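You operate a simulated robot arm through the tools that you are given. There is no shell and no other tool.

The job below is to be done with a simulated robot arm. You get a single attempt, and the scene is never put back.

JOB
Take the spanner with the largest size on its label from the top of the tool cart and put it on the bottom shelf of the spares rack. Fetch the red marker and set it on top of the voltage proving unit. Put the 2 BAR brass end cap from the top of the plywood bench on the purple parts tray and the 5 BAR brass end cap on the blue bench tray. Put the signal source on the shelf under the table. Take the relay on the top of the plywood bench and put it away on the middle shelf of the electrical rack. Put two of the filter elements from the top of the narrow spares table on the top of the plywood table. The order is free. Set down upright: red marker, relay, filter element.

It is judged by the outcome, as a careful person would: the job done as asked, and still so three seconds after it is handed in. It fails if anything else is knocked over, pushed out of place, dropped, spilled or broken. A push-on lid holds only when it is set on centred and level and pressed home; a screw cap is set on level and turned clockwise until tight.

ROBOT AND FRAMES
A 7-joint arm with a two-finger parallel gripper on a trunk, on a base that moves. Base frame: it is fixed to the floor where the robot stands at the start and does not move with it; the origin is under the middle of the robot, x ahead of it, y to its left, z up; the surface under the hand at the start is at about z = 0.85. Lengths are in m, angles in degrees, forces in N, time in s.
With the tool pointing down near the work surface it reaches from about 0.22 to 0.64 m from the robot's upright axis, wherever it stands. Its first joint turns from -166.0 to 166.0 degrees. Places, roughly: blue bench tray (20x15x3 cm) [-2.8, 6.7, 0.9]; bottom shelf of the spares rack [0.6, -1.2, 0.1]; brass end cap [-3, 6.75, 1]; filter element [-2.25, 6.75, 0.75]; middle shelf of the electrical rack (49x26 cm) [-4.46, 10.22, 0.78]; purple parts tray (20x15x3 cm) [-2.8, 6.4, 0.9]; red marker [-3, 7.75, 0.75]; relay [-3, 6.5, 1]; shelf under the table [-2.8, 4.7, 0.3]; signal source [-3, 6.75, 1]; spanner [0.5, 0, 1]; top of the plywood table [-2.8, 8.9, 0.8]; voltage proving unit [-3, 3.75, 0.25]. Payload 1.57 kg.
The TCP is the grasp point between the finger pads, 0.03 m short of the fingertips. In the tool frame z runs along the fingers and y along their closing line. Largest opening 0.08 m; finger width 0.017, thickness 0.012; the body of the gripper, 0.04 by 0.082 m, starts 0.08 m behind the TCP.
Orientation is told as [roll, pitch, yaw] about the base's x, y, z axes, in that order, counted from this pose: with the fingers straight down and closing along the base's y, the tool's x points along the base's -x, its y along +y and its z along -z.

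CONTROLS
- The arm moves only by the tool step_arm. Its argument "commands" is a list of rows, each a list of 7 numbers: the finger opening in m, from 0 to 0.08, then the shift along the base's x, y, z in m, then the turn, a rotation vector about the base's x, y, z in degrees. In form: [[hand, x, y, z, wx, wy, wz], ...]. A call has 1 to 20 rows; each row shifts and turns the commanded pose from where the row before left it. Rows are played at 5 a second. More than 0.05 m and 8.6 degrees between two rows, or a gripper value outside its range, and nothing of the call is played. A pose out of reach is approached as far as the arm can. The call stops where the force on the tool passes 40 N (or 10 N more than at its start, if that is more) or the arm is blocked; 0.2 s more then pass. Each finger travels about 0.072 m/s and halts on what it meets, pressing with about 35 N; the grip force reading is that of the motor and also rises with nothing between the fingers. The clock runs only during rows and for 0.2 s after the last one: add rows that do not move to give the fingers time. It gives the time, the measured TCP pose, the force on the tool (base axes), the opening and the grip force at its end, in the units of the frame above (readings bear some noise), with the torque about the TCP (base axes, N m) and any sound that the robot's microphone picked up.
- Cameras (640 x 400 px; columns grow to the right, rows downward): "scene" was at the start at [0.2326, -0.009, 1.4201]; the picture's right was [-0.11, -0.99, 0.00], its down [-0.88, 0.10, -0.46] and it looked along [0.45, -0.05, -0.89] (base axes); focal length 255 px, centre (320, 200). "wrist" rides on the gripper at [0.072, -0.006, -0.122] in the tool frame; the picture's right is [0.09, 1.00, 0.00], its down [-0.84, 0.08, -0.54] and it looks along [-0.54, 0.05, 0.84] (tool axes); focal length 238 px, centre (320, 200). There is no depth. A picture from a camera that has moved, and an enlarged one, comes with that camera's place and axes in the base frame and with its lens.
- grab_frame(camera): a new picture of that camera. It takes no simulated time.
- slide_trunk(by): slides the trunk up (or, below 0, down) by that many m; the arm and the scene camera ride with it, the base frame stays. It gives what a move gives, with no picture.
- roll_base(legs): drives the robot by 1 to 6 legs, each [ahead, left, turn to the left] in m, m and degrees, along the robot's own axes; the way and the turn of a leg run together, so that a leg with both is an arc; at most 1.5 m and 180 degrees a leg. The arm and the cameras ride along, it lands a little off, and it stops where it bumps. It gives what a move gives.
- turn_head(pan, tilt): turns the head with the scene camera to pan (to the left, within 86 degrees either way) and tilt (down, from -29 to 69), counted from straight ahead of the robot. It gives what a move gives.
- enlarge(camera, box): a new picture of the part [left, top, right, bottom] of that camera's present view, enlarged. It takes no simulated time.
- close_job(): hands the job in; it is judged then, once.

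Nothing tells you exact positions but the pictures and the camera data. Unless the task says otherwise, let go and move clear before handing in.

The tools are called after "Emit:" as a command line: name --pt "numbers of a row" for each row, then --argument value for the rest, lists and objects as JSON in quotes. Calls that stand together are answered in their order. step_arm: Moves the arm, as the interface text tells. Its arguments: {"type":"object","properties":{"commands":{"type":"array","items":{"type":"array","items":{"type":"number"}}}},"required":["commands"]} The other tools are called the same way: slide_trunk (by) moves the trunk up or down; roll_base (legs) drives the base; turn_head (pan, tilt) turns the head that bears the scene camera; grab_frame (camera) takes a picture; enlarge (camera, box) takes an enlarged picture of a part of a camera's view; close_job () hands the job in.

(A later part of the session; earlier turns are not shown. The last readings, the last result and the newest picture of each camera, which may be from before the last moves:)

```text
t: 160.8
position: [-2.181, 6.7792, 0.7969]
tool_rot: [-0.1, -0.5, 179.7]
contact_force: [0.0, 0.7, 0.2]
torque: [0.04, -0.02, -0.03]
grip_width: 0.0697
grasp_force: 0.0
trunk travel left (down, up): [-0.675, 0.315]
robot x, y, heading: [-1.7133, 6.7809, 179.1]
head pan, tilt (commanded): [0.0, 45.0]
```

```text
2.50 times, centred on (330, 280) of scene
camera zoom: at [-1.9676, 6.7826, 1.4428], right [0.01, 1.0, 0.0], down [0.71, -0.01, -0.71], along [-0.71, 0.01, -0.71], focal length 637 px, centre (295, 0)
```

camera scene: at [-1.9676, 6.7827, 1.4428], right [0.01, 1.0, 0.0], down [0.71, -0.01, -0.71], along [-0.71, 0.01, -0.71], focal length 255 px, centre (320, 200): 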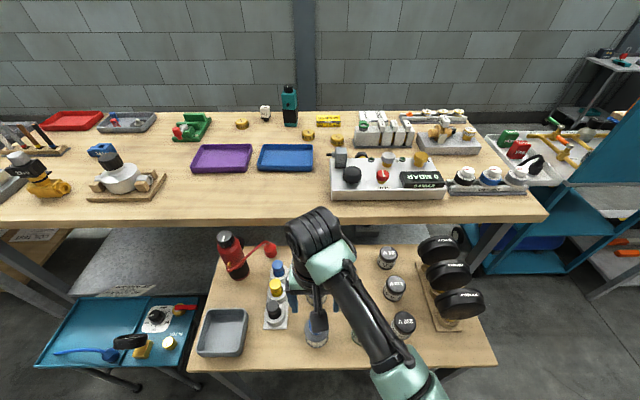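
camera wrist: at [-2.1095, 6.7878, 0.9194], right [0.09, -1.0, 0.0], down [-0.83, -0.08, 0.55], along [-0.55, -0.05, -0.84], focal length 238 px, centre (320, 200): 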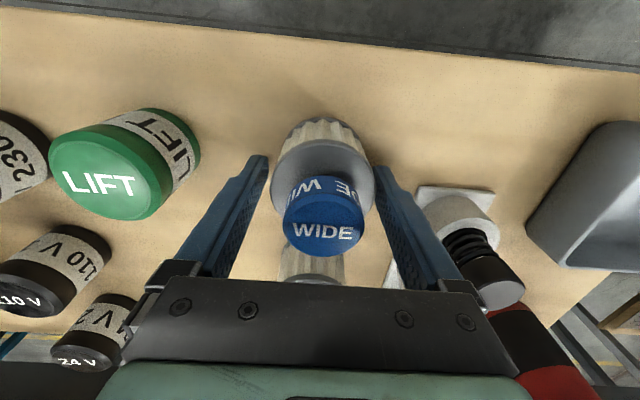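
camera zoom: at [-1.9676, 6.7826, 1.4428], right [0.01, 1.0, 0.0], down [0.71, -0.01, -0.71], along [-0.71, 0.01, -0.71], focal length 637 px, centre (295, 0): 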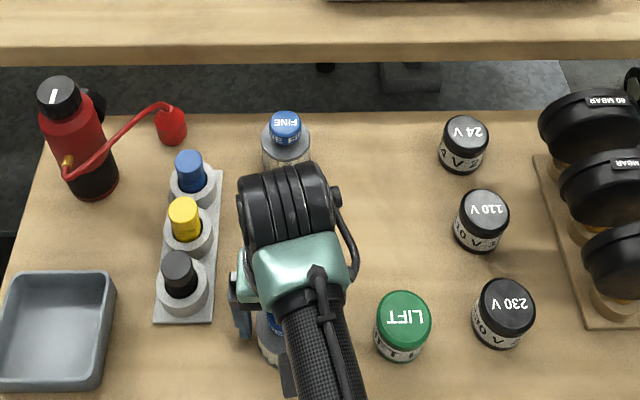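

The body of WIDE stands between the fingers. I close and lift straight up.

Emit:
step_arm --pt "0.0 0 0 0 0 0 0" --pt "0.0 0 0 0 0 0 0" --pt "0.0 0 0 0 0 0 0" --pt "0.0 0 0 0 0 0 0"

Emit:
step_arm --pt "0.0 0 0 0.01 0 0 0" --pt "0.0 0 0 0.02 0 0 0" --pt "0.0 0 0 0.04 0 0 0" --pt "0.0 0 0 0.05 0 0 0" --pt "0.0 0 0 0.05 0 0 0" --pt "0.0 0 0 0.05 0 0 0" --pt "0.0 0 0 0.05 0 0 0" --pt "0.0 0 0 0 0 0 0"

Emit:
grab_frame --camera "wrist"

Emit:
grab_frame --camera "scene"

```text
t: 161.8
position: [-2.1818, 6.7814, 0.7981]
tool_rot: [0.0, -0.4, 179.8]
contact_force: [0.1, -0.5, 0.5]
torque: [0.02, 0.02, -0.02]
grip_width: 0.057
grasp_force: 35.5
trunk travel left (down, up): [-0.675, 0.315]
robot x, y, heading: [-1.7171, 6.781, 179.2]
head pan, tilt (commanded): [0.0, 45.0]
```

```text
t: 163.6
position: [-2.1823, 6.7817, 1.0694]
tool_rot: [-0.1, -0.3, 179.8]
contact_force: [0.2, 0.2, -0.2]
torque: [0.02, 0.01, -0.01]
grip_width: 0.0569
grasp_force: 34.4
trunk travel left (down, up): [-0.675, 0.315]
robot x, y, heading: [-1.7161, 6.7804, 179.2]
head pan, tilt (commanded): [0.0, 45.0]
```

```text
taken
camera wrist: at [-2.111, 6.7879, 1.1918], right [0.09, -1.0, 0.0], down [-0.83, -0.08, 0.55], along [-0.54, -0.05, -0.84], focal length 238 px, centre (320, 200)
```

wrist: 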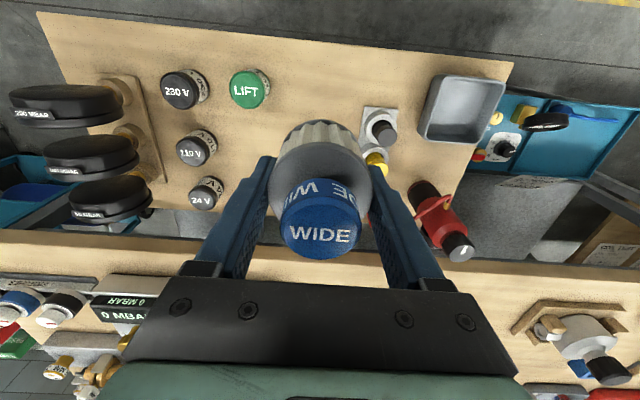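

```text
taken
camera scene: at [-1.9678, 6.7824, 1.4428], right [0.01, 1.0, 0.0], down [0.71, -0.01, -0.71], along [-0.71, 0.01, -0.71], focal length 255 px, centre (320, 200)
```

scene: 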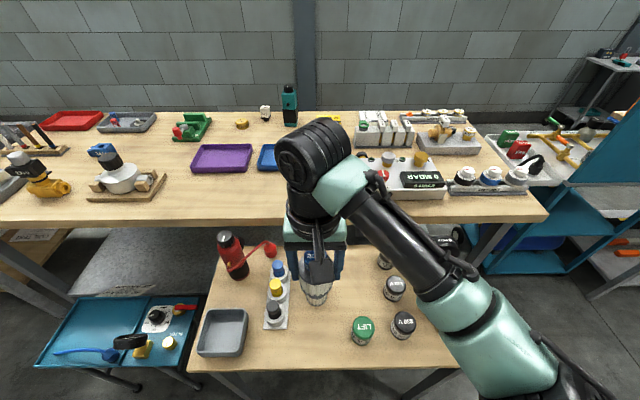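

WIDE is held upright. I now back out and go to the plywood table, keeping clear of the teal cart and of the striped post near (-2.38, 8.82); first I look at that corner.

Emit:
roll_base --legs '[[-0.2, 0, 0], [0, -1.2, 0], [0, 0, -57]]'

Emit:
turn_head --pan 20 --tilt 30

Emit:
grab_frame --camera "scene"

```text
t: 173.4
position: [-1.7396, 8.3845, 1.0694]
tool_rot: [-0.1, -0.4, 122.4]
contact_force: [-0.1, -1.0, -0.1]
torque: [0.01, 0.01, -0.01]
grip_width: 0.057
grasp_force: 34.8
trunk travel left (down, up): [-0.675, 0.315]
robot x, y, heading: [-1.4905, 7.9937, 121.9]
head pan, tilt (commanded): [0.0, 45.0]
```

```text
t: 174.3
position: [-1.7402, 8.3841, 1.0701]
tool_rot: [-0.1, -0.5, 122.5]
contact_force: [0.4, 0.6, -0.5]
torque: [0.0, -0.03, -0.01]
grip_width: 0.0568
grasp_force: 34.9
trunk travel left (down, up): [-0.675, 0.315]
robot x, y, heading: [-1.4895, 7.9927, 121.9]
head pan, tilt (commanded): [20.0, 30.0]
```

```text
taken
camera scene: at [-1.6494, 8.1896, 1.4654], right [0.62, 0.79, 0.0], down [0.39, -0.31, -0.87], along [-0.68, 0.54, -0.5], focal length 255 px, centre (320, 200)
```

scene: 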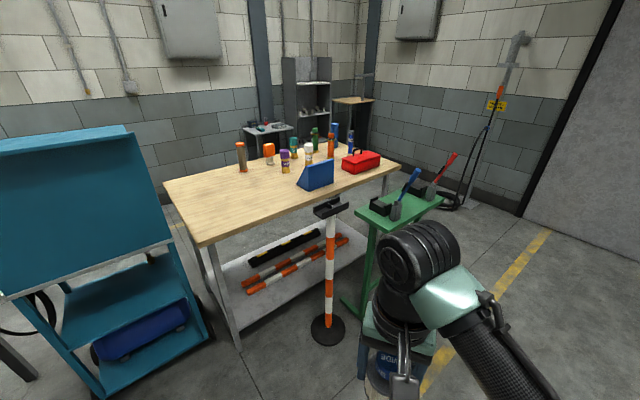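

The table's near-left corner is at (-2.55, 8.31) and its front-left area is free; the post top is about 0.88 m high. I translate sideways toward (-2.38, 8.05) keeping this heading, which leaves post and teal panel clear.

Emit:
roll_base --legs '[[0.35, 0.49, 0]]'

Emit:
turn_head --pan -20 --tilt 50

Emit:
grab_frame --camera "scene"

Emit:
turn_head --pan 25 --tilt 40

Emit:
grab_frame --camera "scene"

```text
t: 177.7
position: [-2.3387, 8.4275, 1.0699]
tool_rot: [-0.1, -0.3, 122.1]
contact_force: [-0.4, -0.3, -1.0]
torque: [0.01, 0.02, -0.02]
grip_width: 0.0571
grasp_force: 35.5
trunk travel left (down, up): [-0.675, 0.315]
robot x, y, heading: [-2.0886, 8.033, 121.3]
head pan, tilt (commanded): [20.0, 30.0]
```

```text
t: 178.7
position: [-2.3388, 8.426, 1.0699]
tool_rot: [-0.1, -0.4, 122.2]
contact_force: [0.2, -0.6, -1.1]
torque: [0.02, -0.02, 0.02]
grip_width: 0.0568
grasp_force: 34.6
trunk travel left (down, up): [-0.675, 0.315]
robot x, y, heading: [-2.0907, 8.032, 121.5]
head pan, tilt (commanded): [-20.0, 50.0]
```

```text
taken
camera scene: at [-2.1934, 8.2504, 1.4359], right [0.98, 0.2, 0.0], down [0.15, -0.75, -0.64], along [-0.13, 0.63, -0.77], focal length 255 px, centre (320, 200)
```

scene: 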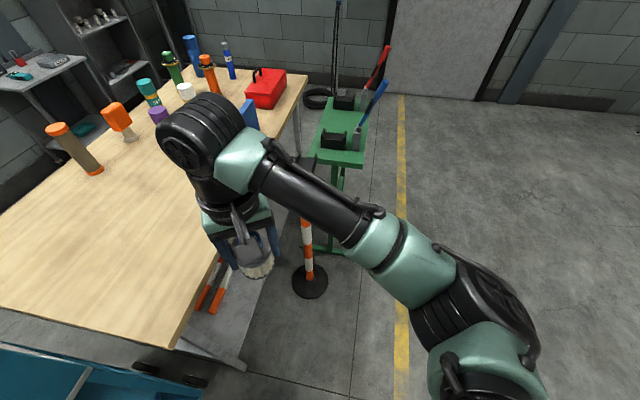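

```text
t: 179.8
position: [-2.3381, 8.4265, 1.0686]
tool_rot: [0.0, -0.4, 122.2]
contact_force: [0.0, 0.2, -0.3]
torque: [-0.01, -0.01, 0.02]
grip_width: 0.0567
grasp_force: 35.2
trunk travel left (down, up): [-0.675, 0.315]
robot x, y, heading: [-2.0879, 8.0334, 121.8]
head pan, tilt (commanded): [25.0, 40.0]
```

```text
taken
camera scene: at [-2.2488, 8.2219, 1.4501], right [0.55, 0.83, 0.0], down [0.54, -0.36, -0.77], along [-0.64, 0.42, -0.64], focal length 255 px, centre (320, 200)
```

scene: 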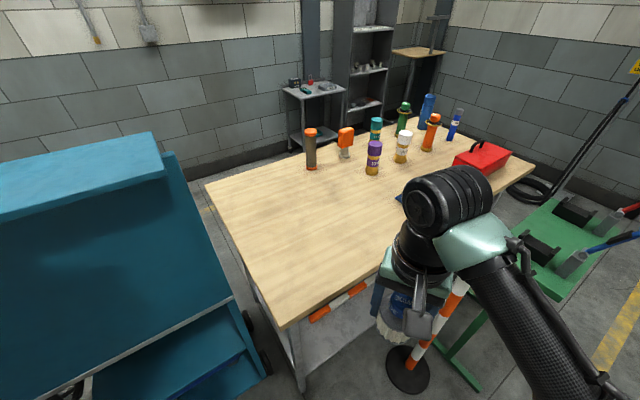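

The elbow stays well left of the post. I translate the rest to about (-2.40, 8.06).

Emit:
roll_base --legs '[[0.185, 0.245, 0]]'

Emit:
grab_frame --camera "scene"

Emit:
grab_frame --camera "wrist"

```text
t: 181.9
position: [-2.6447, 8.4559, 1.0706]
tool_rot: [-0.1, -0.4, 122.1]
contact_force: [0.0, -0.3, -1.3]
torque: [0.0, -0.01, -0.01]
grip_width: 0.0569
grasp_force: 35.2
trunk travel left (down, up): [-0.675, 0.315]
robot x, y, heading: [-2.3951, 8.063, 121.4]
head pan, tilt (commanded): [25.0, 40.0]
```

```text
taken
camera scene: at [-2.5553, 8.2507, 1.45], right [0.55, 0.83, 0.0], down [0.54, -0.36, -0.77], along [-0.64, 0.42, -0.64], focal length 255 px, centre (320, 200)
```

scene: 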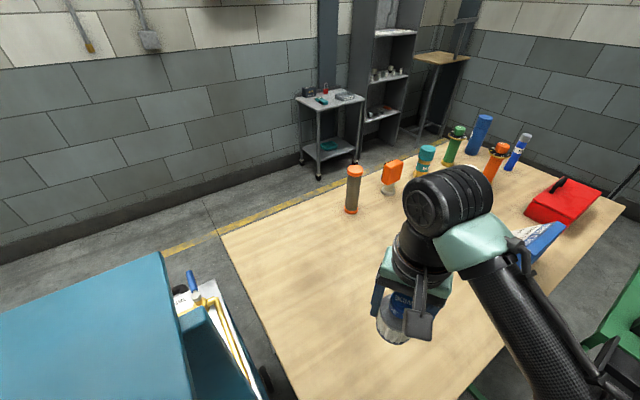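

```text
taken
camera wrist: at [-2.601, 8.3983, 1.1915], right [-0.79, -0.61, 0.0], down [-0.51, 0.66, 0.55], along [-0.33, 0.44, -0.84], focal length 238 px, centre (320, 200)
```

wrist: 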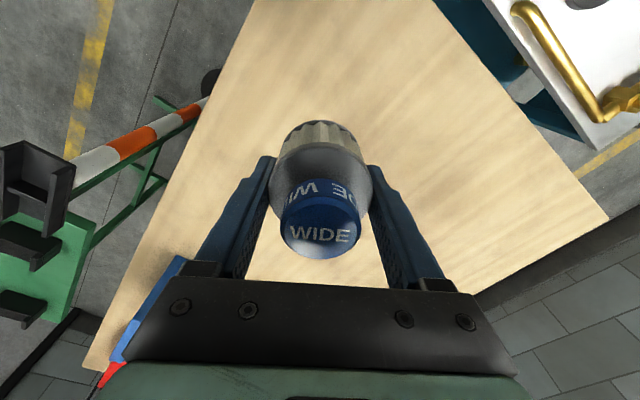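

The area under the hand is clear. I extend to about (-2.72, 8.55), come down to z ≈ 0.91 and then feel for the table top (about 0.83 high).

Emit:
step_arm --pt "0 -0.025 0.031 0 0 0 0" --pt "0 -0.025 0.031 0 0 0 0" --pt "0 -0.025 0.032 0 0 0 0" --pt "0 0 0 -0.04 0 0 0" --pt "0 0 0 -0.04 0 0 0" --pt "0 0 0 -0.04 0 0 0" --pt "0 0 0 -0.03 0 0 0" --pt "0 0 0 0 0 0 0"

Emit:
grab_frame --camera "wrist"

Emit:
grab_frame --camera "scene"

```text
t: 183.7
position: [-2.7195, 8.5495, 0.9199]
tool_rot: [-0.2, -0.4, 122.2]
contact_force: [-0.1, -0.2, -0.8]
torque: [0.02, 0.01, -0.01]
grip_width: 0.0569
grasp_force: 35.2
trunk travel left (down, up): [-0.675, 0.315]
robot x, y, heading: [-2.3931, 8.0609, 121.4]
head pan, tilt (commanded): [25.0, 40.0]
```

```text
taken
camera wrist: at [-2.6752, 8.4919, 1.0406], right [-0.79, -0.61, 0.0], down [-0.51, 0.66, 0.55], along [-0.33, 0.44, -0.84], focal length 238 px, centre (320, 200)
```

wrist: 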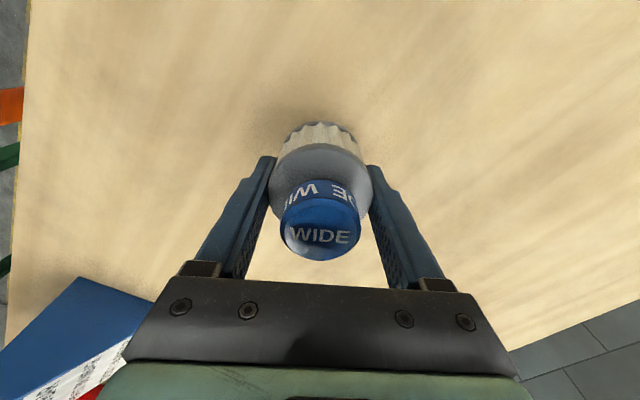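

```text
taken
camera scene: at [-2.5547, 8.2506, 1.4501], right [0.55, 0.83, 0.0], down [0.54, -0.36, -0.77], along [-0.64, 0.42, -0.64], focal length 255 px, centre (320, 200)
```

scene: 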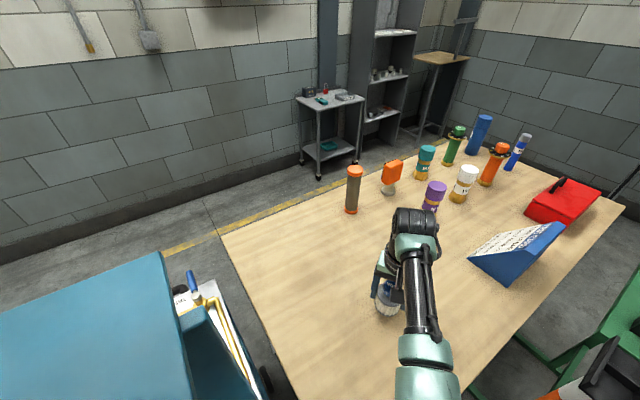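

Clear all round. I lower until the filter touches the table.

Emit:
step_arm --pt "0 0 0 -0.02 0 0 0" --pt "0 0 0 -0.01 0 0 0" --pt "0 0 0 -0.005 0 0 0" --pt "0 0 0 0 0 0 0"

Emit:
step_arm --pt "0 0 0 -0.004 0 0 0" --pt "0 0 0 0 0 0 0"

Emit:
step_arm --pt "0 0 0 -0.004 0 0 0" --pt "0 0 0 0 0 0 0"

```text
t: 184.7
position: [-2.7189, 8.5509, 0.8869]
tool_rot: [0.0, -0.5, 122.1]
contact_force: [1.5, -1.6, 15.5]
torque: [-0.47, -0.2, 0.03]
grip_width: 0.0566
grasp_force: 34.9
trunk travel left (down, up): [-0.675, 0.315]
robot x, y, heading: [-2.3935, 8.0606, 121.5]
head pan, tilt (commanded): [25.0, 40.0]
```

```text
t: 185.3
position: [-2.7202, 8.5492, 0.8851]
tool_rot: [0.0, -0.9, 122.2]
contact_force: [-0.4, -2.1, 27.6]
torque: [-0.32, 0.04, 0.0]
grip_width: 0.0573
grasp_force: 35.2
trunk travel left (down, up): [-0.675, 0.315]
robot x, y, heading: [-2.3942, 8.0609, 121.8]
head pan, tilt (commanded): [25.0, 40.0]
```

```text
t: 185.9
position: [-2.7191, 8.5503, 0.8817]
tool_rot: [-0.1, -1.0, 122.2]
contact_force: [-2.7, -1.6, 30.2]
torque: [-0.06, 0.25, 0.02]
grip_width: 0.0572
grasp_force: 35.2
trunk travel left (down, up): [-0.675, 0.315]
robot x, y, heading: [-2.3941, 8.062, 121.4]
head pan, tilt (commanded): [25.0, 40.0]
```

The filter is on the table (contact at z ≈ 0.887). I ease off and open slowly.

Emit:
step_arm --pt "0.0 0 0 0.003 0 0 0" --pt "0.057 0 0 0 0 0 0" --pt "0.06 0 0 0 0 0 0" --pt "0.064 0 0 0 0 0 0" --pt "0.07 0 0 0 0 0 0" --pt "0.074 0 0 0 0 0 0" --pt "0.074 0 0 0 0 0 0"

Emit:
grab_frame --camera "wrist"

```text
t: 187.5
position: [-2.7161, 8.5495, 0.8805]
tool_rot: [-0.1, -0.4, 122.1]
contact_force: [6.1, 10.2, 12.4]
torque: [0.06, 0.11, -0.18]
grip_width: 0.0641
grasp_force: 0.1
trunk travel left (down, up): [-0.675, 0.315]
robot x, y, heading: [-2.3964, 8.0607, 121.6]
head pan, tilt (commanded): [25.0, 40.0]
```

```text
taken
camera wrist: at [-2.6733, 8.4926, 1.0016], right [-0.8, -0.61, 0.0], down [-0.51, 0.66, 0.55], along [-0.33, 0.44, -0.84], focal length 238 px, centre (320, 200)
```

wrist: 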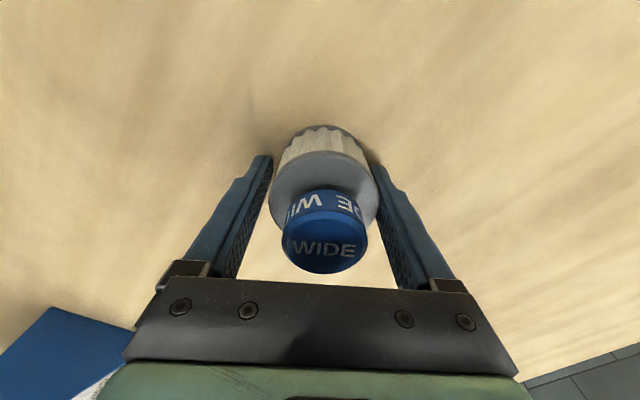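

The fingertips seem to rest on the table; I rise 1 cm and finish opening.

Emit:
step_arm --pt "0.066 0 0 0.004 0 0 0" --pt "0.07 0 0 0.004 0 0 0" --pt "0.076 0 0 0.004 0 0 0" --pt "0.078 0 0 0 0 0 0"

Emit:
grab_frame --camera "wrist"

```text
t: 188.5
position: [-2.7187, 8.5506, 0.8911]
tool_rot: [-0.1, -0.3, 122.1]
contact_force: [0.8, -0.4, 0.3]
torque: [0.01, 0.03, 0.01]
grip_width: 0.078
grasp_force: 0.1
trunk travel left (down, up): [-0.675, 0.315]
robot x, y, heading: [-2.396, 8.0597, 121.4]
head pan, tilt (commanded): [25.0, 40.0]
```

```text
taken
camera wrist: at [-2.6754, 8.4921, 1.0138], right [-0.79, -0.61, 0.0], down [-0.51, 0.66, 0.55], along [-0.33, 0.43, -0.84], focal length 238 px, centre (320, 200)
```

wrist: 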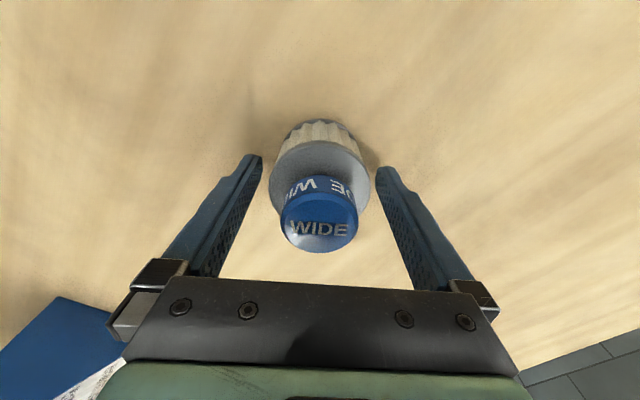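

WIDE stands upright on the plywood table. I rise straight up and go back for MID.

Emit:
step_arm --pt "0.078 0 0 0.03 0 0 0" --pt "0.078 0 0 0.04 0 0 0" --pt "0.078 0 0 0.045 0 0 0" --pt "0.078 0 0 0.045 0 0 0" --pt "0.078 0.025 -0.035 0.02 0 0 0" --pt "0.078 0.025 -0.035 0 0 0 0" --pt "0.078 0.02 -0.03 0 0 0 0" --pt "0.078 0 0 0 0 0 0"

Emit:
grab_frame --camera "wrist"

Emit:
grab_frame --camera "scene"

```text
t: 190.3
position: [-2.6499, 8.4486, 1.0695]
tool_rot: [-0.1, -0.3, 122.0]
contact_force: [-0.6, -0.1, 0.0]
torque: [0.0, -0.02, 0.0]
grip_width: 0.0781
grasp_force: 0.1
trunk travel left (down, up): [-0.675, 0.315]
robot x, y, heading: [-2.3958, 8.0606, 121.7]
head pan, tilt (commanded): [25.0, 40.0]
```

```text
taken
camera wrist: at [-2.6059, 8.3916, 1.1911], right [-0.79, -0.61, 0.0], down [-0.51, 0.66, 0.55], along [-0.33, 0.44, -0.84], focal length 238 px, centre (320, 200)
```

wrist: 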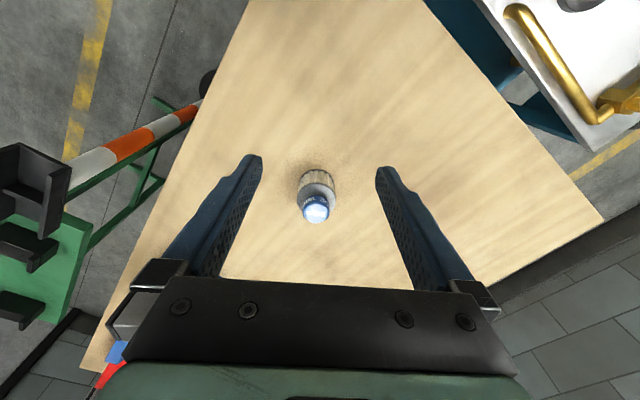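

```text
taken
camera scene: at [-2.5552, 8.2509, 1.45], right [0.55, 0.83, 0.0], down [0.54, -0.36, -0.77], along [-0.64, 0.42, -0.64], focal length 255 px, centre (320, 200)
```

scene: 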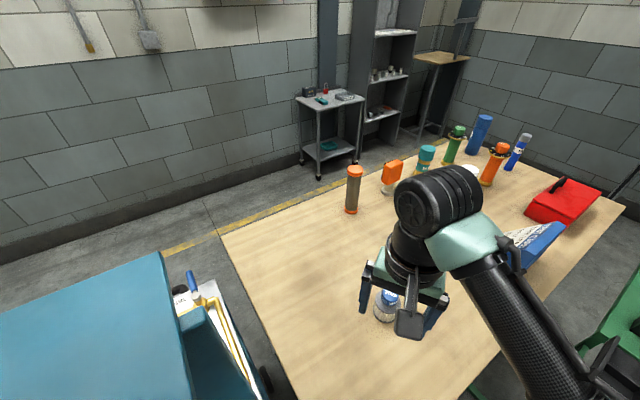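

WIDE stands alone and upright. I retrace the way to the narrow table for MID.

Emit:
roll_base --legs '[[-0.528, -0.738, 0], [0, 0, 57.4], [0, 1.22, 0], [0.2, 0, 0]]'

Emit:
grab_frame --camera "wrist"

```text
t: 204.6
position: [-2.1837, 6.7795, 1.0702]
tool_rot: [-0.1, -0.3, 179.0]
contact_force: [-0.3, 0.5, -0.3]
torque: [0.0, -0.01, -0.01]
grip_width: 0.0777
grasp_force: 0.1
trunk travel left (down, up): [-0.675, 0.315]
robot x, y, heading: [-1.7192, 6.78, 178.3]
head pan, tilt (commanded): [25.0, 40.0]
```

```text
taken
camera wrist: at [-2.1111, 6.7856, 1.1912], right [0.07, -1.0, 0.0], down [-0.83, -0.06, 0.55], along [-0.55, -0.04, -0.84], focal length 238 px, centre (320, 200)
```

wrist: 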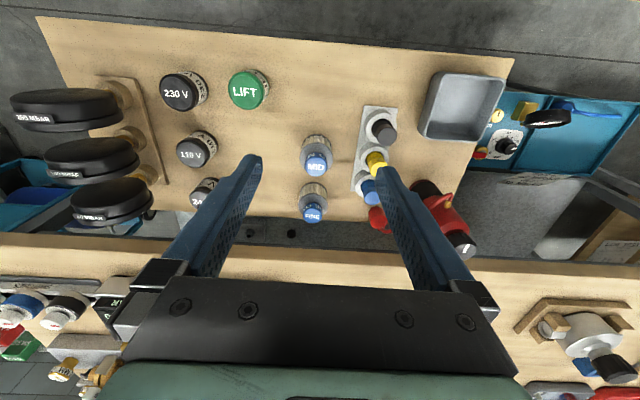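

MID is at (-2.276, 6.778). I move over it, descend and grip.

Emit:
step_arm --pt "0.074 -0.046 0 0 0 0 0" --pt "0.074 -0.046 -0.001 0 0 0 0.5" --pt "0.074 0 0 -0.05 0 0 0.5" --pt "0.074 0 0 -0.05 0 0 0" --pt "0.074 0 0 -0.05 0 0 0" --pt "0.074 0 0 0 0 0 0"

Emit:
grab_frame --camera "wrist"

```text
t: 206.0
position: [-2.2743, 6.7806, 0.9193]
tool_rot: [-0.1, -0.4, -180.0]
contact_force: [-0.3, 0.1, 0.4]
torque: [0.02, 0.0, -0.02]
grip_width: 0.0741
grasp_force: 0.1
trunk travel left (down, up): [-0.675, 0.315]
robot x, y, heading: [-1.7191, 6.778, 178.2]
head pan, tilt (commanded): [25.0, 40.0]
```

```text
taken
camera wrist: at [-2.2026, 6.7865, 1.0412], right [0.09, -1.0, 0.0], down [-0.83, -0.08, 0.55], along [-0.55, -0.05, -0.84], focal length 238 px, centre (320, 200)
```

wrist: 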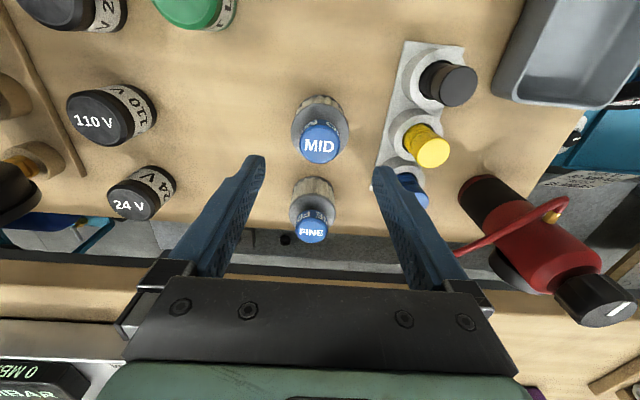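

Centred on MID. I descend, close and lift.

Emit:
step_arm --pt "0.074 -0.003 0 -0.04 0 0 0" --pt "0.074 0 0 -0.04 0 0 0" --pt "0.074 0 0 -0.024 0 0 0" --pt "0.074 0 0 -0.012 0 0 0" --pt "0.074 0 0 0 0 0 0"

Emit:
grab_frame --camera "wrist"

```text
t: 207.2
position: [-2.2778, 6.7802, 0.8034]
tool_rot: [-0.1, -0.3, 180.1]
contact_force: [-0.2, 0.5, 0.0]
torque: [0.0, 0.03, -0.02]
grip_width: 0.0741
grasp_force: 0.1
trunk travel left (down, up): [-0.675, 0.315]
robot x, y, heading: [-1.72, 6.781, 178.2]
head pan, tilt (commanded): [25.0, 40.0]
```

```text
taken
camera wrist: at [-2.2063, 6.7869, 0.9256], right [0.09, -1.0, 0.0], down [-0.83, -0.08, 0.55], along [-0.55, -0.05, -0.84], focal length 238 px, centre (320, 200)
```

wrist: 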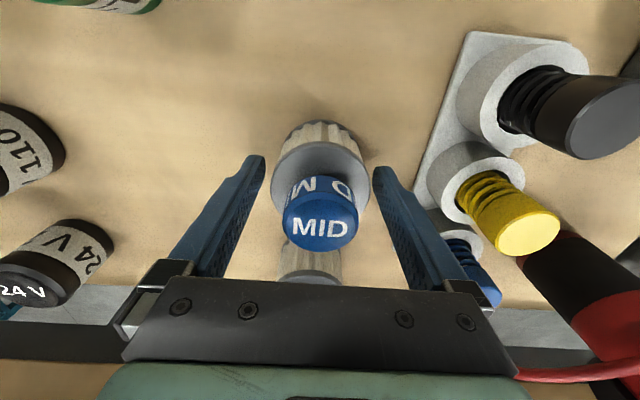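

Emit:
step_arm --pt "0.0 0 0 0 0 0 0" --pt "0.0 0 0 0 0 0 0" --pt "0.0 0 0 0 0 0 0" --pt "0.0 0 0 0 0 0 0"

Emit:
step_arm --pt "0.0 0 0 0.01 0 0 0" --pt "0.0 0 0 0.02 0 0 0" --pt "0.0 0 0 0.04 0 0 0" --pt "0.0 0 0 0.05 0 0 0" --pt "0.0 0 0 0.05 0 0 0" --pt "0.0 0 0 0.05 0 0 0" --pt "0.0 0.045 0 0.02 0 0 0" --pt "0.0 0.045 0 0.02 0 0 0" --pt "0.0 0 0 0 0 0 0"

Emit:
grab_frame --camera "wrist"

Emit:
turn_head --pan 0 --tilt 45

Emit:
grab_frame --camera "scene"

```text
t: 208.2
position: [-2.2788, 6.7806, 0.8048]
tool_rot: [-0.1, -0.4, 180.0]
contact_force: [0.1, 0.8, 0.1]
torque: [0.01, 0.0, -0.01]
grip_width: 0.057
grasp_force: 35.6
trunk travel left (down, up): [-0.675, 0.315]
robot x, y, heading: [-1.7193, 6.7799, 178.3]
head pan, tilt (commanded): [25.0, 40.0]
```

```text
t: 210.2
position: [-2.1878, 6.7771, 1.0636]
tool_rot: [-0.1, -0.3, 179.9]
contact_force: [-0.2, 0.5, -0.9]
torque: [0.0, -0.01, 0.02]
grip_width: 0.0567
grasp_force: 35.4
trunk travel left (down, up): [-0.675, 0.315]
robot x, y, heading: [-1.7193, 6.7797, 177.9]
head pan, tilt (commanded): [25.0, 40.0]
```

```text
taken
camera wrist: at [-2.1154, 6.7844, 1.1851], right [0.09, -1.0, 0.0], down [-0.83, -0.08, 0.55], along [-0.54, -0.05, -0.84], focal length 238 px, centre (320, 200)
```

wrist: 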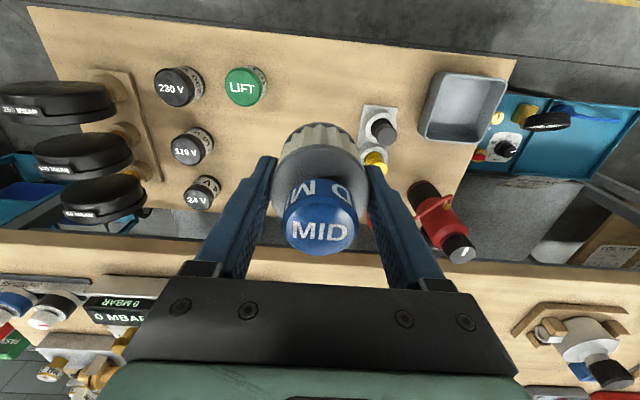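

```text
t: 211.1
position: [-2.1873, 6.7769, 1.0649]
tool_rot: [-0.1, -0.4, 180.1]
contact_force: [-0.6, 0.2, -0.9]
torque: [-0.01, 0.01, -0.01]
grip_width: 0.0568
grasp_force: 34.7
trunk travel left (down, up): [-0.675, 0.315]
robot x, y, heading: [-1.7206, 6.7808, 178.1]
head pan, tilt (commanded): [0.0, 45.0]
```

```text
taken
camera scene: at [-1.9699, 6.7856, 1.4428], right [0.03, 1.0, 0.0], down [0.71, -0.02, -0.71], along [-0.71, 0.02, -0.71], focal length 255 px, centre (320, 200)
```

scene: 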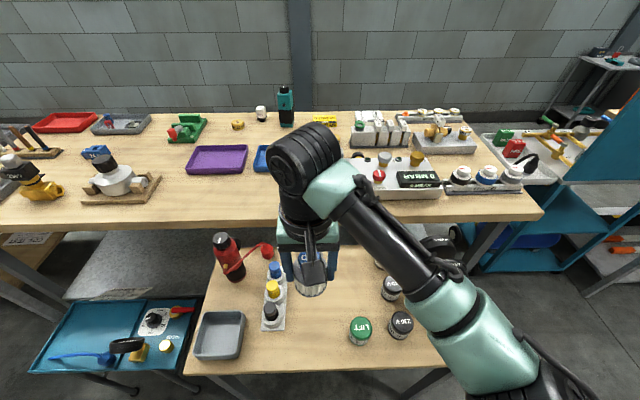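

MID is held and FINE remains standing. I drive back to the plywood table.

Emit:
roll_base --legs '[[-0.22, 0, 0], [0, -1.22, 0], [0, 0, -56.6]]'

Emit:
roll_base --legs '[[0.52, 0.73, 0]]'

Emit:
grab_frame --camera "wrist"

Emit:
turn_head --pan 25 --tilt 40

Emit:
grab_frame --camera "scene"

```text
t: 220.9
position: [-1.724, 8.3409, 1.0646]
tool_rot: [-0.2, -0.4, 124.6]
contact_force: [0.7, 0.7, -1.0]
torque: [0.02, 0.02, 0.02]
grip_width: 0.0569
grasp_force: 35.4
trunk travel left (down, up): [-0.675, 0.315]
robot x, y, heading: [-1.4547, 7.9513, 122.9]
head pan, tilt (commanded): [0.0, 45.0]
```

```text
t: 225.6
position: [-2.6092, 8.3873, 1.0634]
tool_rot: [-0.1, -0.4, 123.8]
contact_force: [0.7, -0.6, -0.3]
torque: [-0.02, 0.0, -0.01]
grip_width: 0.057
grasp_force: 34.4
trunk travel left (down, up): [-0.675, 0.315]
robot x, y, heading: [-2.3472, 8.0001, 122.1]
head pan, tilt (commanded): [0.0, 45.0]
```

```text
taken
camera wrist: at [-2.5636, 8.332, 1.1852], right [-0.78, -0.63, 0.0], down [-0.53, 0.65, 0.55], along [-0.34, 0.43, -0.84], focal length 238 px, centre (320, 200)
```

wrist: 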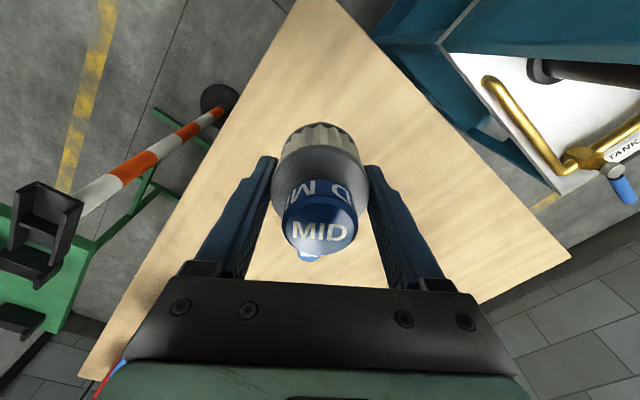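

```text
t: 226.4
position: [-2.6095, 8.3879, 1.0639]
tool_rot: [-0.1, -0.4, 123.8]
contact_force: [-0.4, 0.2, -0.8]
torque: [0.02, 0.01, -0.04]
grip_width: 0.0568
grasp_force: 35.1
trunk travel left (down, up): [-0.675, 0.315]
robot x, y, heading: [-2.3435, 8.0001, 122.4]
head pan, tilt (commanded): [25.0, 40.0]
```

```text
taken
camera scene: at [-2.5072, 8.1881, 1.4501], right [0.54, 0.84, 0.0], down [0.54, -0.35, -0.77], along [-0.64, 0.42, -0.64], focal length 255 px, centre (320, 200)
```

scene: 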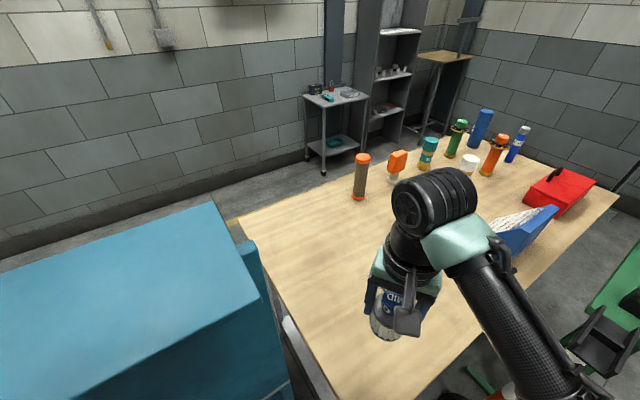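

MID is above the table, WIDE just beyond. I set MID down at about (-2.655, 8.445), 12 cm from WIDE.

Emit:
step_arm --pt "0 -0.023 0.029 0 0 0 0" --pt "0 -0.0225 0.028 0 0 0 0" --pt "0 0 0 -0.04 0 0 0" --pt "0 0 0 -0.04 0 0 0" --pt "0 0 0 -0.04 0 0 0" --pt "0 0 0 -0.03 0 0 0" --pt "0 0 0 0 0 0 0"

Emit:
grab_frame --camera "wrist"

Emit:
step_arm --pt "0 0 0 -0.006 0 0 0" --pt "0 0 0 -0.004 0 0 0" --pt "0 0 0 0 0 0 0"

```text
t: 228.1
position: [-2.6553, 8.4439, 0.9123]
tool_rot: [-0.1, -0.5, 123.8]
contact_force: [-0.2, -1.3, 0.2]
torque: [-0.03, 0.01, 0.04]
grip_width: 0.0568
grasp_force: 34.9
trunk travel left (down, up): [-0.675, 0.315]
robot x, y, heading: [-2.3426, 7.9995, 122.2]
head pan, tilt (commanded): [25.0, 40.0]
```

```text
taken
camera wrist: at [-2.6095, 8.3879, 1.0333], right [-0.78, -0.63, 0.0], down [-0.53, 0.65, 0.55], along [-0.34, 0.43, -0.84], focal length 238 px, centre (320, 200)
```

wrist: 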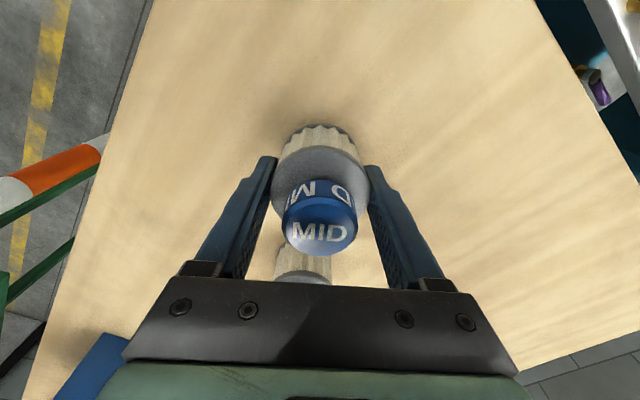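

```text
t: 228.8
position: [-2.6545, 8.4448, 0.9027]
tool_rot: [-0.1, -0.5, 123.8]
contact_force: [-0.2, 0.6, -0.4]
torque: [0.02, -0.01, -0.02]
grip_width: 0.0569
grasp_force: 34.6
trunk travel left (down, up): [-0.675, 0.315]
robot x, y, heading: [-2.3422, 8.0027, 122.0]
head pan, tilt (commanded): [25.0, 40.0]
```

Emit:
step_arm --pt "0 0 0 -0.003 0 0 0" --pt "0 0 0 0 0 0 0"

Emit:
step_arm --pt "0 0 0 -0.003 0 0 0" --pt "0 0 0 0 0 0 0"

Emit:
step_arm --pt "0 0 0 -0.002 0 0 0" --pt "0 0 0 0 0 0 0"

```text
t: 229.4
position: [-2.6541, 8.4444, 0.9007]
tool_rot: [0.0, -0.4, 123.8]
contact_force: [-0.6, -0.3, -0.6]
torque: [0.03, 0.0, -0.03]
grip_width: 0.0571
grasp_force: 34.5
trunk travel left (down, up): [-0.675, 0.315]
robot x, y, heading: [-2.3494, 7.9991, 122.2]
head pan, tilt (commanded): [25.0, 40.0]
```

```text
t: 230.1
position: [-2.6541, 8.4441, 0.8974]
tool_rot: [-0.1, -0.4, 123.8]
contact_force: [-0.1, 0.3, -1.3]
torque: [-0.03, 0.0, 0.0]
grip_width: 0.057
grasp_force: 35.1
trunk travel left (down, up): [-0.675, 0.315]
robot x, y, heading: [-2.3492, 8.0006, 122.2]
head pan, tilt (commanded): [25.0, 40.0]
```

```text
t: 230.7
position: [-2.6538, 8.4444, 0.8956]
tool_rot: [-0.1, -0.4, 123.8]
contact_force: [-0.1, 0.3, -1.5]
torque: [0.01, 0.01, -0.01]
grip_width: 0.0569
grasp_force: 34.8
trunk travel left (down, up): [-0.675, 0.315]
robot x, y, heading: [-2.3474, 8.0035, 122.2]
head pan, tilt (commanded): [25.0, 40.0]
```

Emit:
step_arm --pt "0 0 0 -0.002 0 0 0" --pt "0 0 0 0 0 0 0"

Emit:
step_arm --pt "0 0 0 -0.002 0 0 0" --pt "0 0 0 0 0 0 0"

Emit:
step_arm --pt "0 0 0 -0.002 0 0 0" --pt "0 0 0 0 0 0 0"

```text
t: 231.2
position: [-2.654, 8.4462, 0.8939]
tool_rot: [-0.1, -0.4, 123.8]
contact_force: [-0.6, 0.3, 0.2]
torque: [-0.02, 0.02, -0.01]
grip_width: 0.057
grasp_force: 35.3
trunk travel left (down, up): [-0.675, 0.315]
robot x, y, heading: [-2.346, 7.9964, 122.1]
head pan, tilt (commanded): [25.0, 40.0]
```

```text
t: 231.8
position: [-2.6546, 8.4451, 0.8948]
tool_rot: [0.0, -0.7, 123.8]
contact_force: [0.9, -2.3, 13.3]
torque: [-0.39, -0.1, -0.01]
grip_width: 0.0567
grasp_force: 35.3
trunk travel left (down, up): [-0.675, 0.315]
robot x, y, heading: [-2.3464, 8.0016, 122.2]
head pan, tilt (commanded): [25.0, 40.0]
```

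```text
t: 232.4
position: [-2.6541, 8.4449, 0.8911]
tool_rot: [-0.1, -0.7, 123.8]
contact_force: [-0.8, 0.3, 24.2]
torque: [-0.48, -0.05, 0.0]
grip_width: 0.0566
grasp_force: 34.9
trunk travel left (down, up): [-0.675, 0.315]
robot x, y, heading: [-2.3459, 8.0032, 122.2]
head pan, tilt (commanded): [25.0, 40.0]
```

MID touches the table at z ≈ 0.893. I ease off, open and rise.

Emit:
step_arm --pt "0.0 0 0 0.002 0 0 0" --pt "0.057 0 0 0 0 0 0" --pt "0.06 0 0 0 0 0 0" --pt "0.066 0 0 0.002 0 0 0" --pt "0.072 0 0 0.003 0 0 0" --pt "0.078 0 0 0.003 0 0 0" --pt "0.078 0 0 0 0 0 0"

Emit:
grab_frame --camera "wrist"

Emit:
step_arm --pt "0.078 0 0 0.03 0 0 0" --pt "0.078 0 0 0.045 0 0 0" --pt "0.078 0 0 0.045 0 0 0" --pt "0.078 0 0 0.045 0 0 0" --pt "0.078 0.025 -0.035 0.02 0 0 0" --pt "0.078 0.025 -0.035 0.02 0 0 0" --pt "0.078 0 0 0 0 0 0"

Emit:
grab_frame --camera "wrist"

Emit:
grab_frame --camera "scene"

```text
t: 234.1
position: [-2.6538, 8.4466, 0.9006]
tool_rot: [-0.1, -0.5, 123.9]
contact_force: [-0.5, 0.0, 0.6]
torque: [0.0, 0.01, 0.0]
grip_width: 0.0781
grasp_force: 0.0
trunk travel left (down, up): [-0.675, 0.315]
robot x, y, heading: [-2.3418, 7.9983, 122.1]
head pan, tilt (commanded): [25.0, 40.0]
```

```text
taken
camera wrist: at [-2.6089, 8.3892, 1.0217], right [-0.78, -0.63, 0.0], down [-0.53, 0.65, 0.55], along [-0.34, 0.43, -0.84], focal length 238 px, centre (320, 200)
```

wrist: 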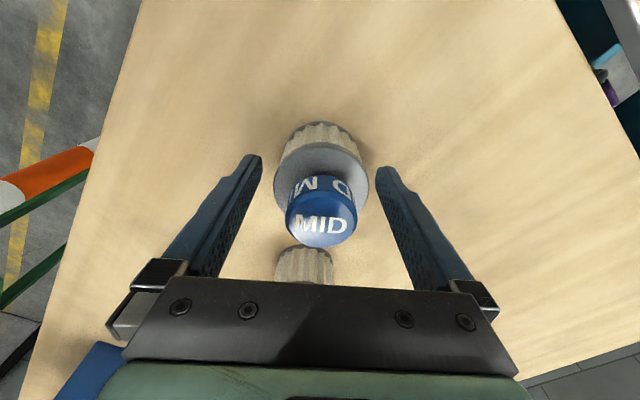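

```text
t: 235.7
position: [-2.603, 8.3735, 1.1047]
tool_rot: [-0.1, -0.3, 123.8]
contact_force: [0.3, 0.6, 0.0]
torque: [-0.03, -0.01, 0.02]
grip_width: 0.0781
grasp_force: 0.0
trunk travel left (down, up): [-0.675, 0.315]
robot x, y, heading: [-2.3435, 7.997, 122.0]
head pan, tilt (commanded): [25.0, 40.0]
```

```text
taken
camera wrist: at [-2.5586, 8.3172, 1.2255], right [-0.78, -0.63, 0.0], down [-0.53, 0.65, 0.55], along [-0.34, 0.43, -0.84], focal length 238 px, centre (320, 200)
```

wrist: 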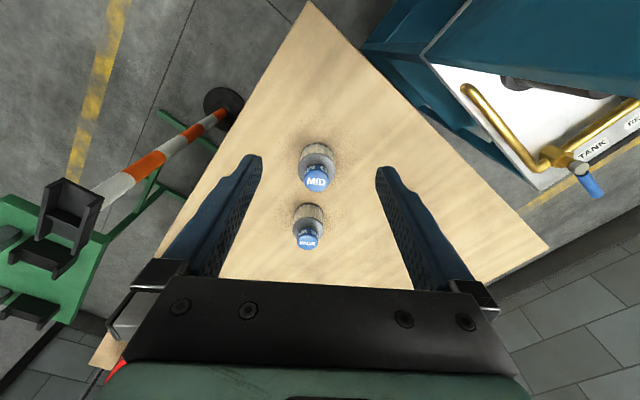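

```text
taken
camera scene: at [-2.5075, 8.1883, 1.45], right [0.54, 0.84, 0.0], down [0.54, -0.35, -0.77], along [-0.64, 0.42, -0.64], focal length 255 px, centre (320, 200)
```

scene: 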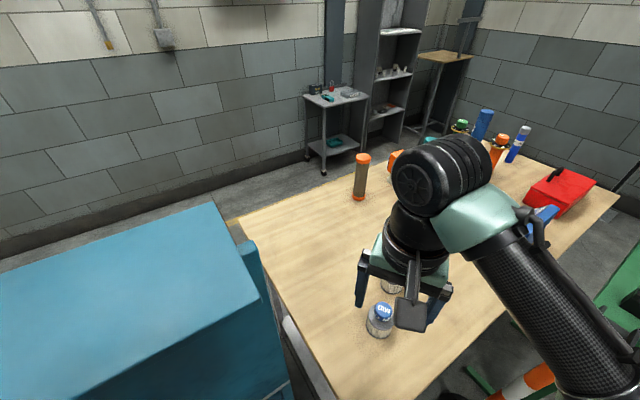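

Both filters stand upright on the plywood table. Next I must get behind the bench; I go back to the lane and look at the passage past the far end of the plywood table.

Emit:
roll_base --legs '[[-0.5, -0.72, 0], [0, 0, -32], [1.3, 0, 0]]'

Emit:
turn_head --pan 60 --tilt 25

Emit:
grab_frame --camera "scene"

Emit:
turn_head --pan 20 --tilt 30

Emit:
grab_frame --camera "scene"

```text
t: 247.9
position: [-1.4982, 9.6997, 1.1038]
tool_rot: [-0.1, -0.4, 91.4]
contact_force: [-0.7, -0.1, 0.2]
torque: [-0.01, 0.01, 0.01]
grip_width: 0.0779
grasp_force: 0.1
trunk travel left (down, up): [-0.675, 0.315]
robot x, y, heading: [-1.4809, 9.2425, 89.7]
head pan, tilt (commanded): [25.0, 40.0]
```

```text
t: 248.9
position: [-1.4984, 9.6985, 1.1029]
tool_rot: [-0.1, -0.4, 91.3]
contact_force: [0.2, 0.0, -0.4]
torque: [-0.03, 0.01, -0.01]
grip_width: 0.0782
grasp_force: 0.1
trunk travel left (down, up): [-0.675, 0.315]
robot x, y, heading: [-1.4795, 9.2434, 89.9]
head pan, tilt (commanded): [60.0, 25.0]
```

```text
taken
camera scene: at [-1.5593, 9.4594, 1.4734], right [0.51, 0.86, 0.0], down [0.36, -0.21, -0.91], along [-0.78, 0.46, -0.42], focal length 255 px, centre (320, 200)
```

scene: 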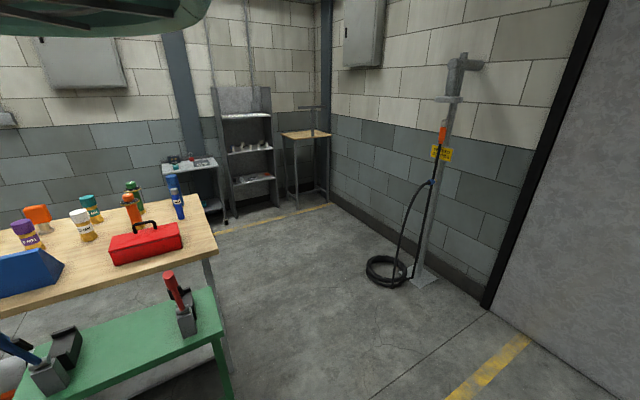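

```text
t: 249.9
position: [-1.4984, 9.6986, 1.1029]
tool_rot: [-0.1, -0.3, 91.4]
contact_force: [0.0, 0.0, -0.3]
torque: [-0.02, 0.0, 0.0]
grip_width: 0.0784
grasp_force: 0.0
trunk travel left (down, up): [-0.675, 0.315]
robot x, y, heading: [-1.4795, 9.2387, 89.7]
head pan, tilt (commanded): [20.0, 30.0]
```

```text
taken
camera scene: at [-1.5103, 9.4978, 1.4655], right [0.94, 0.34, 0.0], down [0.17, -0.47, -0.87], along [-0.29, 0.82, -0.5], focal length 255 px, centre (320, 200)
```

scene: 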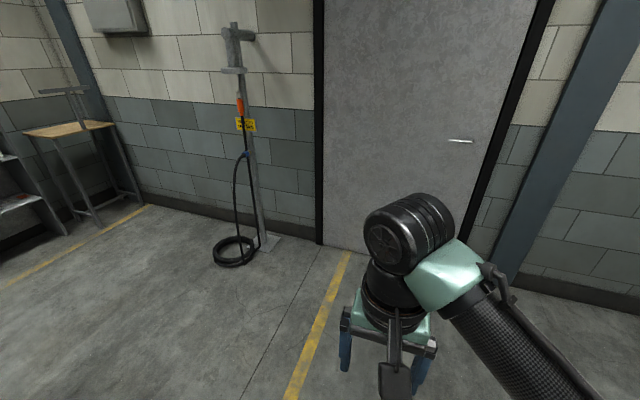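

The passage past the table end is wide and free; the electrical rack stands at the left wall. I go round: to y ≈ 10.1, then along to x ≈ -3.5, looking at the rack from there.

Emit:
roll_base --legs '[[0.85, 0, 0], [0, 0, 90], [1.2, 0, 0], [0.8, 0, 0]]'

Emit:
turn_head --pan 15 --tilt 35

Emit:
grab_frame --camera "scene"

Emit:
turn_head --pan 80 --tilt 25

Emit:
grab_frame --camera "scene"

```text
t: 267.9
position: [-3.9624, 10.04, 1.1037]
tool_rot: [-0.1, -0.4, -177.9]
contact_force: [0.3, -0.4, -0.2]
torque: [0.0, 0.02, -0.01]
grip_width: 0.078
grasp_force: 0.0
trunk travel left (down, up): [-0.675, 0.315]
robot x, y, heading: [-3.5088, 10.0635, -179.5]
head pan, tilt (commanded): [20.0, 30.0]
```

```text
t: 268.6
position: [-3.9625, 10.0399, 1.1035]
tool_rot: [-0.1, -0.4, -177.8]
contact_force: [-0.3, -0.1, 0.4]
torque: [0.02, 0.04, 0.0]
grip_width: 0.078
grasp_force: 0.1
trunk travel left (down, up): [-0.675, 0.315]
robot x, y, heading: [-3.5115, 10.0614, -179.5]
head pan, tilt (commanded): [15.0, 35.0]
```

```text
taken
camera scene: at [-3.7636, 10.0369, 1.4577], right [-0.27, 0.96, 0.0], down [0.55, 0.15, -0.82], along [-0.79, -0.22, -0.57], focal length 255 px, centre (320, 200)
```

scene: 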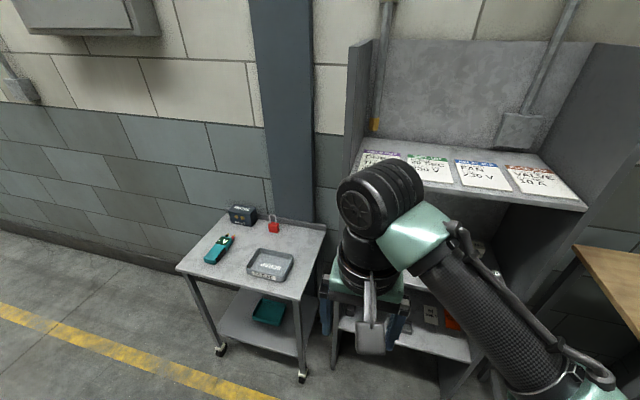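

```text
t: 270.0
position: [-3.9618, 10.0409, 1.1048]
tool_rot: [-0.1, -0.4, -177.9]
contact_force: [0.1, 0.4, 0.2]
torque: [0.05, 0.01, -0.02]
grip_width: 0.0778
grasp_force: 0.0
trunk travel left (down, up): [-0.675, 0.315]
robot x, y, heading: [-3.5099, 10.0638, -179.6]
head pan, tilt (commanded): [80.0, 25.0]
```

```text
taken
camera scene: at [-3.6941, 9.9696, 1.4734], right [-0.99, 0.17, 0.0], down [0.07, 0.42, -0.91], along [-0.15, -0.89, -0.42], focal length 255 px, centre (320, 200)
```

scene: 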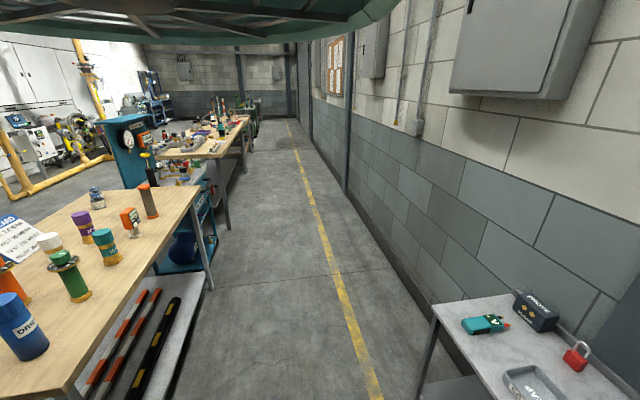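

The corridor behind the benches is free. I raise the trunk a little, turn and drive along it to the bench at y ≈ 6.7.

Emit:
slide_trunk --by 0.15

Emit:
roll_base --legs '[[0, 0, 89.5], [0, -0.18, 0], [1.5, 0, 0], [1.3, 0, 0]]'

Emit:
turn_head --pan 50 --tilt 35

Emit:
grab_frame --camera "scene"

```text
t: 271.7
position: [-3.9621, 10.0404, 1.2533]
tool_rot: [-0.1, -0.5, -178.0]
contact_force: [0.8, 0.4, 0.1]
torque: [0.01, 0.03, 0.0]
grip_width: 0.0781
grasp_force: 0.0
trunk travel left (down, up): [-0.825, 0.165]
robot x, y, heading: [-3.5118, 10.0616, -179.5]
head pan, tilt (commanded): [80.0, 25.0]
```

```text
t: 290.2
position: [-3.6735, 6.8116, 1.2546]
tool_rot: [-0.1, -0.4, -88.9]
contact_force: [0.7, -0.7, 0.6]
torque: [0.03, 0.0, -0.02]
grip_width: 0.0778
grasp_force: 0.2
trunk travel left (down, up): [-0.825, 0.165]
robot x, y, heading: [-3.6869, 7.2635, -90.7]
head pan, tilt (commanded): [80.0, 25.0]
```

```text
t: 291.1
position: [-3.6724, 6.812, 1.2549]
tool_rot: [0.0, -0.5, -89.0]
contact_force: [0.7, -0.1, -0.1]
torque: [0.01, -0.05, -0.02]
grip_width: 0.0782
grasp_force: 0.0
trunk travel left (down, up): [-0.825, 0.165]
robot x, y, heading: [-3.69, 7.2644, -90.9]
head pan, tilt (commanded): [50.0, 35.0]
```

```text
taken
camera scene: at [-3.6231, 7.0373, 1.6077], right [-0.65, -0.76, 0.0], down [-0.44, 0.37, -0.82], along [0.62, -0.53, -0.57], focal length 255 px, centre (320, 200)
```

scene: 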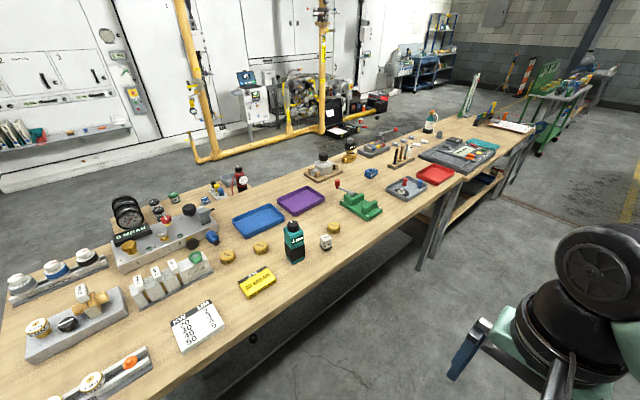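

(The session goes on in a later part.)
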